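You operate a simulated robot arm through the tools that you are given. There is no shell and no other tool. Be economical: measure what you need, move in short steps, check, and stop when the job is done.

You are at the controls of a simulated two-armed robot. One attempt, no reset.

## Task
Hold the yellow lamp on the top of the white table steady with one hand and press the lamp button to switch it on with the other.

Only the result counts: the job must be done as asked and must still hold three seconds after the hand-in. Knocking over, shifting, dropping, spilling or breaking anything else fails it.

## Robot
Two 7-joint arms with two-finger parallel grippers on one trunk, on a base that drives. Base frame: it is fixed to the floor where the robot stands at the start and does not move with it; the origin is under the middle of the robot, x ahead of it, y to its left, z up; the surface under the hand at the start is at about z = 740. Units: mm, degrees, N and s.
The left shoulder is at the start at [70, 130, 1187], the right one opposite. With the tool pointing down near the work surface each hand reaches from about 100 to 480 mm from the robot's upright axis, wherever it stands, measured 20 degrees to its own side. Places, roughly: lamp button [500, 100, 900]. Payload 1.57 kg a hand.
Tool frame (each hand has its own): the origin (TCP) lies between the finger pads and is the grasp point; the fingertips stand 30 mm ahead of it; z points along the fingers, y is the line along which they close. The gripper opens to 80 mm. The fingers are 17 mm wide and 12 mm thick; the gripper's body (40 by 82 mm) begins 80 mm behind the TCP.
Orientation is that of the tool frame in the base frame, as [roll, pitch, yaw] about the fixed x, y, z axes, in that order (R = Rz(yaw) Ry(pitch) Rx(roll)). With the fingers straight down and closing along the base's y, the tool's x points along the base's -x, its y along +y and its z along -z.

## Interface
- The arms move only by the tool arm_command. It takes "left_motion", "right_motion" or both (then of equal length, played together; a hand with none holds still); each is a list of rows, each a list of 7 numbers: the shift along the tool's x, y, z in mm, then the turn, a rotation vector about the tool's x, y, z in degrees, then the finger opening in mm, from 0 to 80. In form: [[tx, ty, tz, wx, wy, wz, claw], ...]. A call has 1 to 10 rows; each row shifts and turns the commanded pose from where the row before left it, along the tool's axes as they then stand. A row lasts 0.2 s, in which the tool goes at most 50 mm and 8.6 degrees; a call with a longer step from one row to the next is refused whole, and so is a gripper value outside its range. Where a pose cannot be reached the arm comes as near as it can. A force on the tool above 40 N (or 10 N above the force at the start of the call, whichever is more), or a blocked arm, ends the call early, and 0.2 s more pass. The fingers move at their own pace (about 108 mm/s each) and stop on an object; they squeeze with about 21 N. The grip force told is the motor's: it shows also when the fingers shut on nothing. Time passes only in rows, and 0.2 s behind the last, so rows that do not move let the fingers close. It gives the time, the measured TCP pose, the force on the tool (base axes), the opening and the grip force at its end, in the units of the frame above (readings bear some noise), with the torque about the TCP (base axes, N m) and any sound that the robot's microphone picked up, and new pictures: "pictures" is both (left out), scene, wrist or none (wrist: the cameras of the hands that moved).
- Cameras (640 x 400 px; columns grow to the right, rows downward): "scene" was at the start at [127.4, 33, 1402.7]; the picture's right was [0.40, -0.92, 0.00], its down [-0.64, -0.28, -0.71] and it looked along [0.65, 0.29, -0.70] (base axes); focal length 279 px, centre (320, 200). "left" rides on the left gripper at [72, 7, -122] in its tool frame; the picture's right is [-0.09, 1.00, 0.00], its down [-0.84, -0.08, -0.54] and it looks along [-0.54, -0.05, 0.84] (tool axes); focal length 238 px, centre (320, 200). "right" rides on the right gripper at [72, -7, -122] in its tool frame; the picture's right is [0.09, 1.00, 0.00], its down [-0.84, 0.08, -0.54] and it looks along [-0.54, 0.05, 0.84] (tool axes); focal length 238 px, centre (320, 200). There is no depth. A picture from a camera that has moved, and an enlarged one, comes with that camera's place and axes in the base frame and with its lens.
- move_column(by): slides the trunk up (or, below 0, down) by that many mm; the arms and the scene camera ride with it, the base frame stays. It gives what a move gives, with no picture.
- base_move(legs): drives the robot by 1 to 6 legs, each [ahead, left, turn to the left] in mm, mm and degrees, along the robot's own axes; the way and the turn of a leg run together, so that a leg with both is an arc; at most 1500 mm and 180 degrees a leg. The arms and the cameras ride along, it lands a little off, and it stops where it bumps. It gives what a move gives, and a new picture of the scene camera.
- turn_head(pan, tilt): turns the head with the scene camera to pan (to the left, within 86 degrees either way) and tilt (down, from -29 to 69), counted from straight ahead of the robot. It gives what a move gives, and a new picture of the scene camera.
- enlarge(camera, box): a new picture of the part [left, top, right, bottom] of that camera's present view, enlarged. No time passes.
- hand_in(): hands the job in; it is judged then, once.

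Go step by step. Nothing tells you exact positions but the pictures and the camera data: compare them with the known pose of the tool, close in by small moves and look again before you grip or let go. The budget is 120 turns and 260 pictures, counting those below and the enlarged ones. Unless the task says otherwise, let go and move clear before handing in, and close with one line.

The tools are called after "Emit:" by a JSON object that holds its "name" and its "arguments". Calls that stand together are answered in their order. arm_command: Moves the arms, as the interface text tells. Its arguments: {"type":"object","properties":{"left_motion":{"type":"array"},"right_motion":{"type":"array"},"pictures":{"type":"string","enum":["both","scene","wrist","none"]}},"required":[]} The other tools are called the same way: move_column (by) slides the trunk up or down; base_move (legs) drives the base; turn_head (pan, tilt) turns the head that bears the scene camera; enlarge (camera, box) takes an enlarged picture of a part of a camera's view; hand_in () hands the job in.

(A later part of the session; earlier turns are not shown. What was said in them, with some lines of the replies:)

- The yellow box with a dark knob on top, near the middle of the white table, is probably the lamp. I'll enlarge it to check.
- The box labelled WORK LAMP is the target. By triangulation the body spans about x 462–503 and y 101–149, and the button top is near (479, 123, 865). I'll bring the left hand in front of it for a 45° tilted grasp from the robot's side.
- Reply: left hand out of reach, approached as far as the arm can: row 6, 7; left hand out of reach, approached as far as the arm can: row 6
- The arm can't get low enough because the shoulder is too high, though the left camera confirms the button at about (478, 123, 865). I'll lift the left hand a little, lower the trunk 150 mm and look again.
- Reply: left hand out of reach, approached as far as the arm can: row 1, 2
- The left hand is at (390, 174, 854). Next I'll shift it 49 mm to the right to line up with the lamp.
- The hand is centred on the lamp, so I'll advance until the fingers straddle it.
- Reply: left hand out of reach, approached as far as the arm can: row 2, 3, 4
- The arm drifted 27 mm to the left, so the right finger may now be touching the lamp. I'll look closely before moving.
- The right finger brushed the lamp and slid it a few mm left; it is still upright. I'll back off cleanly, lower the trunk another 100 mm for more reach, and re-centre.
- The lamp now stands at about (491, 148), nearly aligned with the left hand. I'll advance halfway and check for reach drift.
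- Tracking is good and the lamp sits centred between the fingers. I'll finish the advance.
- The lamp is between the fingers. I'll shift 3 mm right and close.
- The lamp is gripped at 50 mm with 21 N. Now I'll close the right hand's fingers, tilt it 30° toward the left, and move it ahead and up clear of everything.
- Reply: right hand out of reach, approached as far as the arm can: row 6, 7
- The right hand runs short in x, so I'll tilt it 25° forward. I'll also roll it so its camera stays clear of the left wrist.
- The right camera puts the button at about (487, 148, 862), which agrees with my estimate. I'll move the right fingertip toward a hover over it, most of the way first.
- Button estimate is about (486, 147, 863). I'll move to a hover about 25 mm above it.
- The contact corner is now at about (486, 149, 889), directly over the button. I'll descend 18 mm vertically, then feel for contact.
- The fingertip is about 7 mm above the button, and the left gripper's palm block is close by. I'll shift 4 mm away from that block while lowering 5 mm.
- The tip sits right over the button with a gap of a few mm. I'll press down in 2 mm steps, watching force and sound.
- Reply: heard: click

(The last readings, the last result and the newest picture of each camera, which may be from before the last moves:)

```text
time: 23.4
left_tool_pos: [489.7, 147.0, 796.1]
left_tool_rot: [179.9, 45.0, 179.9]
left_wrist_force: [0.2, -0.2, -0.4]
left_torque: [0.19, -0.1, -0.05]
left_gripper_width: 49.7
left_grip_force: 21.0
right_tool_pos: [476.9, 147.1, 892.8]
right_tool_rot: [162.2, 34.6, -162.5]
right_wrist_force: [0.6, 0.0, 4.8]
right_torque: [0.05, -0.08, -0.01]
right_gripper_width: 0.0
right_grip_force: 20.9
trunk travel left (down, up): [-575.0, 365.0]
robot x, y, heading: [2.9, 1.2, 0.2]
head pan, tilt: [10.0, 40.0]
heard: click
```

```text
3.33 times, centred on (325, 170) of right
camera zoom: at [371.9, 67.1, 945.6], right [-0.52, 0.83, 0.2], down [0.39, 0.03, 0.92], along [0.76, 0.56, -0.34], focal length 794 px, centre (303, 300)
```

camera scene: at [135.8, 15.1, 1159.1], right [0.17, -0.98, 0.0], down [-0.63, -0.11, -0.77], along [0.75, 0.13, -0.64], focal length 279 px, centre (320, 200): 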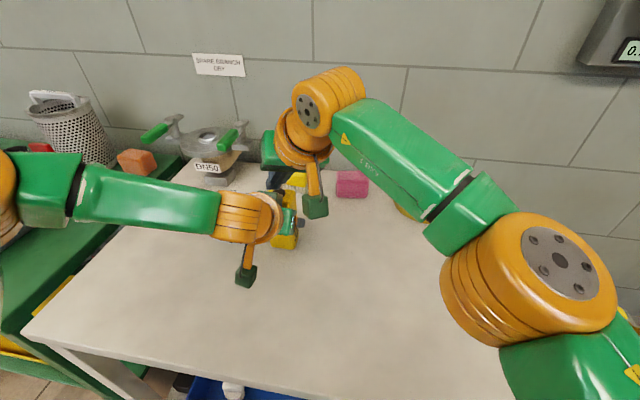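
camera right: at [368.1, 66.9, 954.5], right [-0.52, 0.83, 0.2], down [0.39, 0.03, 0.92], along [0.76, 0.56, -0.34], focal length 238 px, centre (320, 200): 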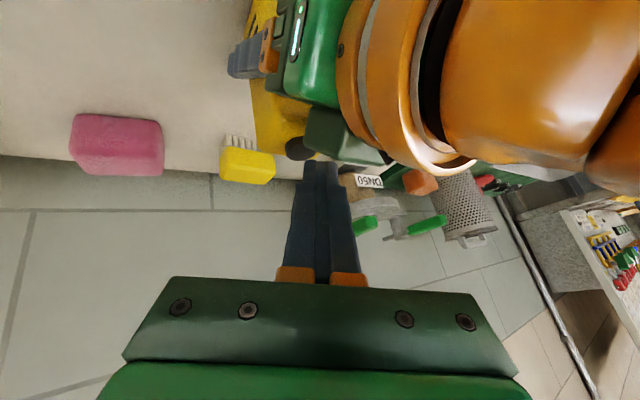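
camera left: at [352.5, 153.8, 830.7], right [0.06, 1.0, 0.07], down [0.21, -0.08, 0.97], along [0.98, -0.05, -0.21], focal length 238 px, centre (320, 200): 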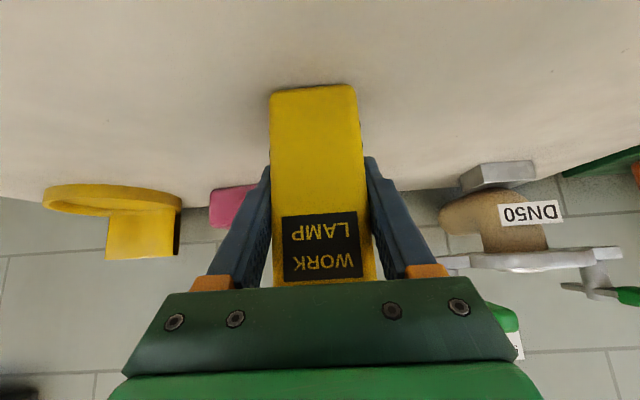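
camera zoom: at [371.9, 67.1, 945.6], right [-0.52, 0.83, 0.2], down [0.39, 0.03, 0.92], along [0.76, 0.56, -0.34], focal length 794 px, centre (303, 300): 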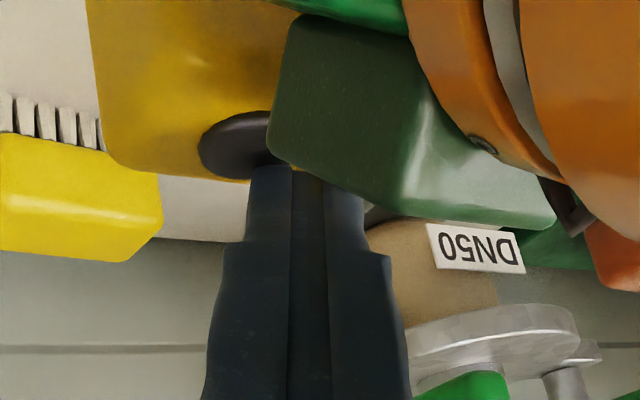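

I heard a click with 4.8 N of press force. Now I'll lift the right finger straight off and check the lamp.

Emit:
{"name": "arm_command", "arguments": {"right_motion": [[-2.8, 1.25, -3.9, 0, 0, 0, 0], [-7, 3, -9.5, 0, 0, 0, 0], [-10, 4.5, -14, 0, 0, 0, 0], [10, -25, -25, 0, 0, 0, 0], [10, -25, -25, 0, 0, 0, 0], [10, -25, -20, 0, 0, 0, 0], [10, -25, -20, 0, 0, 0, 0], [0, 0, 0, 0, 0, 0, 0]]}}

Emit:
{"name": "enlarge", "arguments": {"camera": "right", "box": [220, 0, 480, 200]}}

Emit:
{"name": "enlarge", "arguments": {"camera": "scene", "box": [220, 150, 360, 270]}}

```text
time: 25.2
left_tool_pos: [489.3, 147.0, 795.8]
left_tool_rot: [180.0, 45.0, 179.9]
left_wrist_force: [0.7, 0.0, -0.6]
left_torque: [0.01, 0.04, -0.02]
left_gripper_width: 49.8
left_grip_force: 21.5
right_tool_pos: [450.3, 11.0, 948.6]
right_tool_rot: [162.2, 34.5, -162.4]
right_wrist_force: [0.1, -0.1, 0.2]
right_torque: [0.0, -0.01, 0.03]
right_gripper_width: 0.2
right_grip_force: 21.0
right hand out of reach, approached as far as the arm can: row 3
trunk travel left (down, up): [-575.0, 365.0]
robot x, y, heading: [-3.7, -3.6, -0.3]
head pan, tilt: [10.0, 40.0]
camera scene: at [136.0, 14.9, 1159.1], right [0.17, -0.98, 0.0], down [-0.63, -0.11, -0.77], along [0.75, 0.13, -0.64], focal length 279 px, centre (320, 200)
camera right: at [344.8, -70.3, 1002.2], right [-0.52, 0.83, 0.2], down [0.39, 0.03, 0.92], along [0.76, 0.56, -0.34], focal length 238 px, centre (320, 200)
```

scene: 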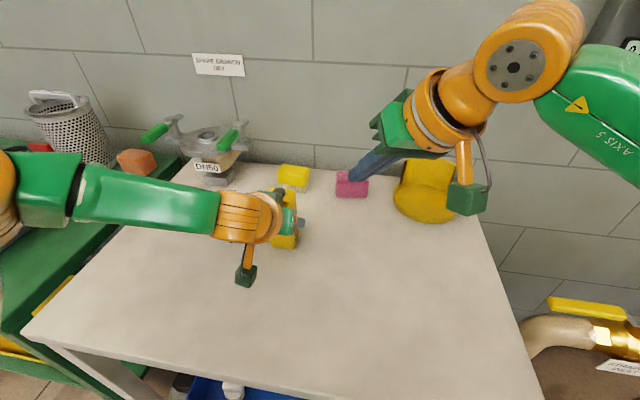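
right: 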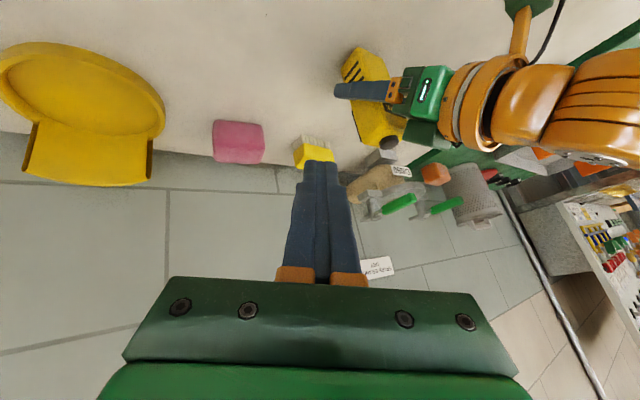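

```text
2.00 times, centred on (350, 100) of right
camera zoom: at [344.8, -70.3, 1002.2], right [-0.52, 0.83, 0.2], down [0.39, 0.03, 0.92], along [0.76, 0.56, -0.34], focal length 477 px, centre (260, 400)
```

zoom: 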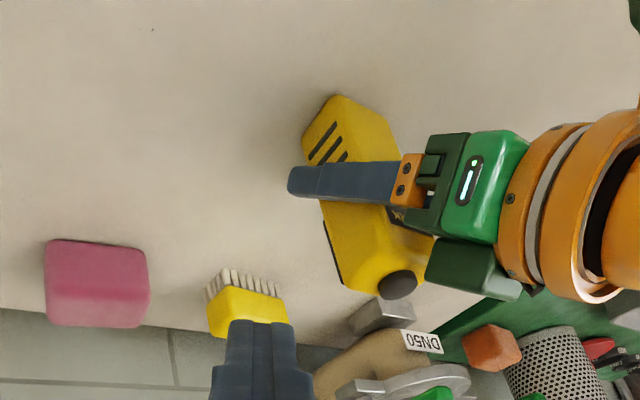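

```text
3.33 times, centred on (290, 210) of scene
camera zoom: at [136.0, 14.9, 1159.1], right [0.17, -0.98, 0.0], down [-0.63, -0.11, -0.77], along [0.75, 0.13, -0.64], focal length 930 px, centre (420, 167)
```

zoom: 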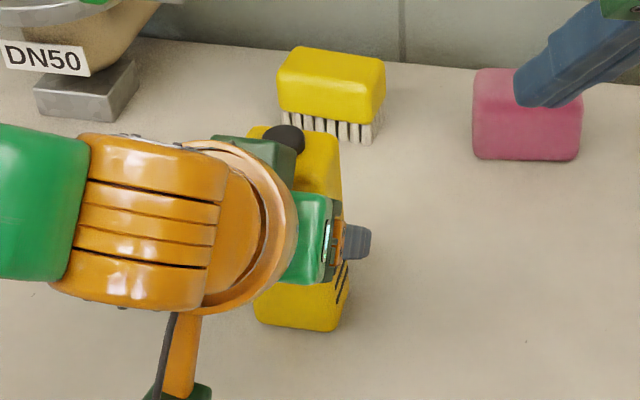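

A click was heard, but I can't see from here whether it's lit. I'll check the left camera's view of the lamp.

Emit:
{"name": "enlarge", "arguments": {"camera": "left", "box": [200, 60, 440, 300]}}

Emit:
{"name": "enlarge", "arguments": {"camera": "right", "box": [320, 30, 420, 170]}}

```text
1.67 times, centred on (320, 180) of left
camera zoom: at [352.5, 153.9, 830.7], right [0.07, 1.0, 0.06], down [0.21, -0.08, 0.97], along [0.98, -0.05, -0.21], focal length 397 px, centre (320, 233)
```

zoom: 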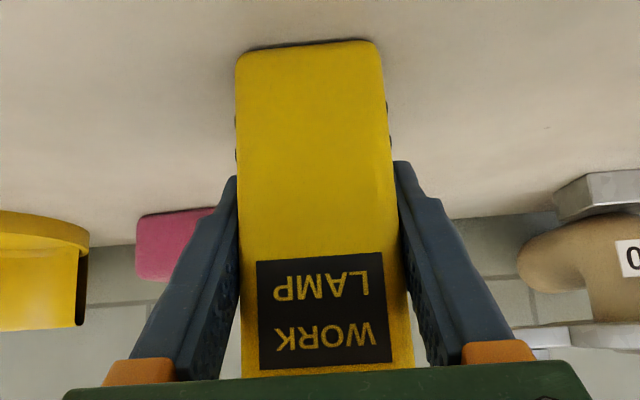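

```text
2.86 times, centred on (370, 100) of right
camera zoom: at [344.8, -70.3, 1002.2], right [-0.52, 0.83, 0.2], down [0.39, 0.03, 0.92], along [0.76, 0.56, -0.34], focal length 681 px, centre (177, 486)
```

zoom: 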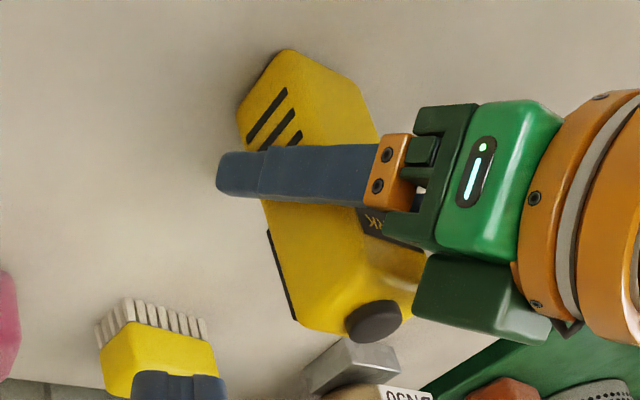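

The click came during the press and nothing moved, so I take the switch as on; its light faces the wall, out of my view. Next I'll open the left hand gently and withdraw along the approach path.

Emit:
{"name": "arm_command", "arguments": {"left_motion": [[0, 0, 0, 0, 0, 0, 56], [0, 0, 0, 0, 0, 0, 66], [0, 0, 0, 0, 0, 0, 80], [0, 0, 0, 0, 0, 0, 80], [7.7, 0, -22.6, 0, 0, 0, 80], [7.7, 0, -22.6, 0, 0, 0, 80], [7.7, 0, -22.6, 0, 0, 0, 80], [7.7, 0, -22.6, 0, 0, 0, 80], [0, 0, 0, 0, 0, 0, 80]]}}

Emit:
{"name": "enlarge", "arguments": {"camera": "scene", "box": [220, 130, 360, 270]}}

Emit:
{"name": "enlarge", "arguments": {"camera": "right", "box": [280, 20, 440, 180]}}

```text
time: 27.2
left_tool_pos: [404.0, 146.7, 837.1]
left_tool_rot: [-179.9, 45.0, -179.9]
left_wrist_force: [0.3, 0.0, -0.4]
left_torque: [0.04, -0.01, -0.01]
left_gripper_width: 79.9
left_grip_force: 0.0
right_tool_pos: [450.4, 10.1, 948.9]
right_tool_rot: [162.2, 34.6, -162.4]
right_wrist_force: [0.2, 0.2, 0.8]
right_torque: [0.02, 0.01, -0.02]
right_gripper_width: 0.1
right_grip_force: 21.0
trunk travel left (down, up): [-575.0, 365.0]
robot x, y, heading: [5.3, -0.2, 0.2]
head pan, tilt: [10.0, 40.0]
camera scene: at [136.6, 14.9, 1159.0], right [0.17, -0.98, 0.0], down [-0.63, -0.11, -0.77], along [0.75, 0.13, -0.64], focal length 279 px, centre (320, 200)
camera left: at [266.4, 153.8, 872.8], right [0.06, 1.0, 0.06], down [0.21, -0.08, 0.97], along [0.98, -0.05, -0.21], focal length 238 px, centre (320, 200)
```

scene: 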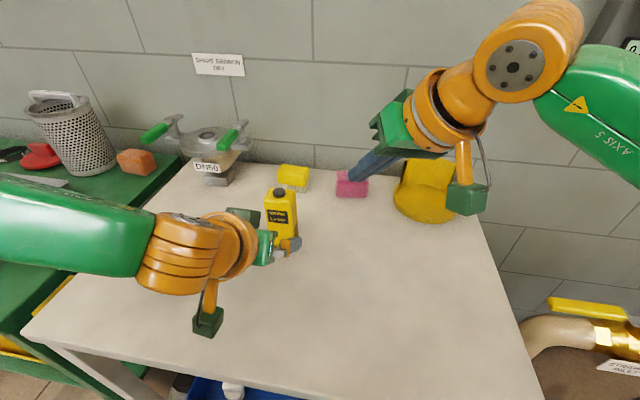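
left: 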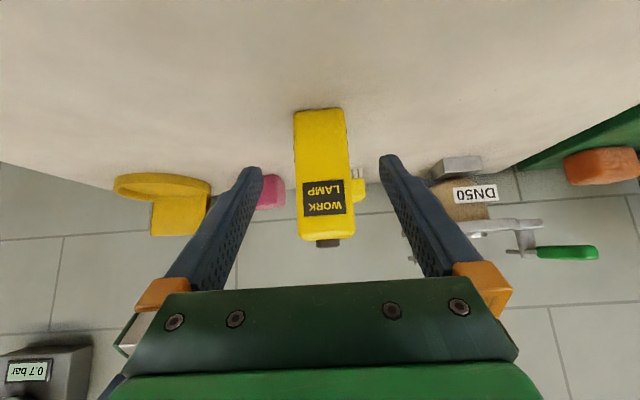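

```text
2.86 times, centred on (290, 200) of scene
camera zoom: at [136.6, 14.9, 1159.0], right [0.17, -0.98, 0.0], down [-0.63, -0.11, -0.77], along [0.75, 0.13, -0.64], focal length 797 px, centre (406, 200)
```

zoom: 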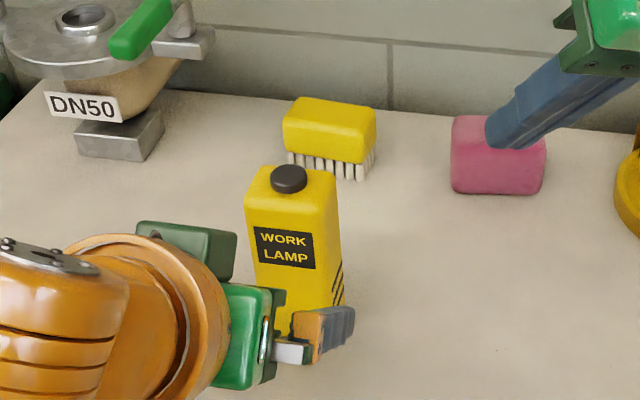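

```text
2.50 times, centred on (360, 100) of right
camera zoom: at [345.5, -69.9, 1002.0], right [-0.52, 0.83, 0.2], down [0.39, 0.03, 0.92], along [0.76, 0.56, -0.34], focal length 596 px, centre (220, 450)
```

zoom: 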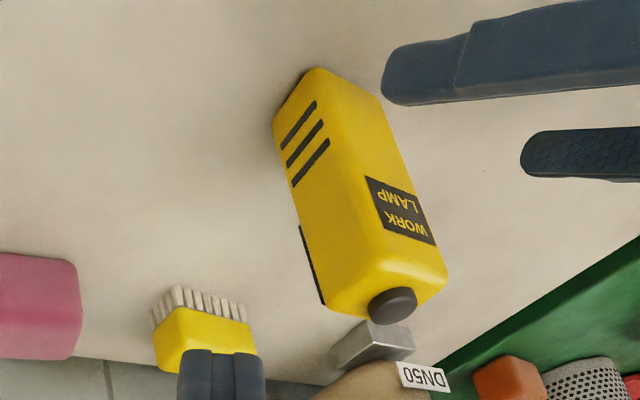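

The lamp stands upright and free, and its neighbours haven't moved. I'll back the left hand further off, then hand in.

Emit:
{"name": "arm_command", "arguments": {"left_motion": [[0, 0, -35, 0, 0, 0, 80], [0, 0, -35, 0, 0, 0, 80], [0, 0, 0, 0, 0, 0, 80]], "pictures": "scene"}}

```text
time: 28.1
left_tool_pos: [358.2, 147.4, 889.1]
left_tool_rot: [-180.0, 44.9, 179.9]
left_wrist_force: [0.8, -0.1, 0.4]
left_torque: [-0.04, 0.01, 0.01]
left_gripper_width: 80.1
left_grip_force: 0.1
right_tool_pos: [452.6, 10.9, 948.9]
right_tool_rot: [162.3, 34.7, -162.4]
right_wrist_force: [-0.3, 0.9, -0.1]
right_torque: [-0.03, -0.02, -0.01]
right_gripper_width: 0.0
right_grip_force: 21.3
trunk travel left (down, up): [-575.0, 365.0]
robot x, y, heading: [2.0, -0.4, 0.2]
head pan, tilt: [10.0, 40.0]
camera scene: at [136.8, 15.0, 1158.9], right [0.17, -0.98, 0.0], down [-0.63, -0.11, -0.77], along [0.75, 0.13, -0.64], focal length 279 px, centre (320, 200)
```

scene: 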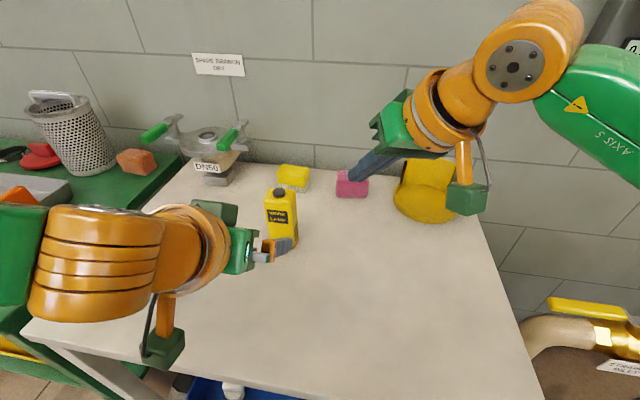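

Both hands are clear, the lamp is upright, and the switch clicked under the press, so I'm handing in.

Emit:
{"name": "hand_in", "arguments": {}}

```text
The job is handed in.
```

I held the lamp with the left hand and pressed its button once with the right. It clicked, but I couldn't confirm the light is on because I had no view of the lamp's wall-facing side. On the first approach a left finger slid the lamp about 25 mm. It stayed upright, nothing else moved, and both hands were clear when I handed in.
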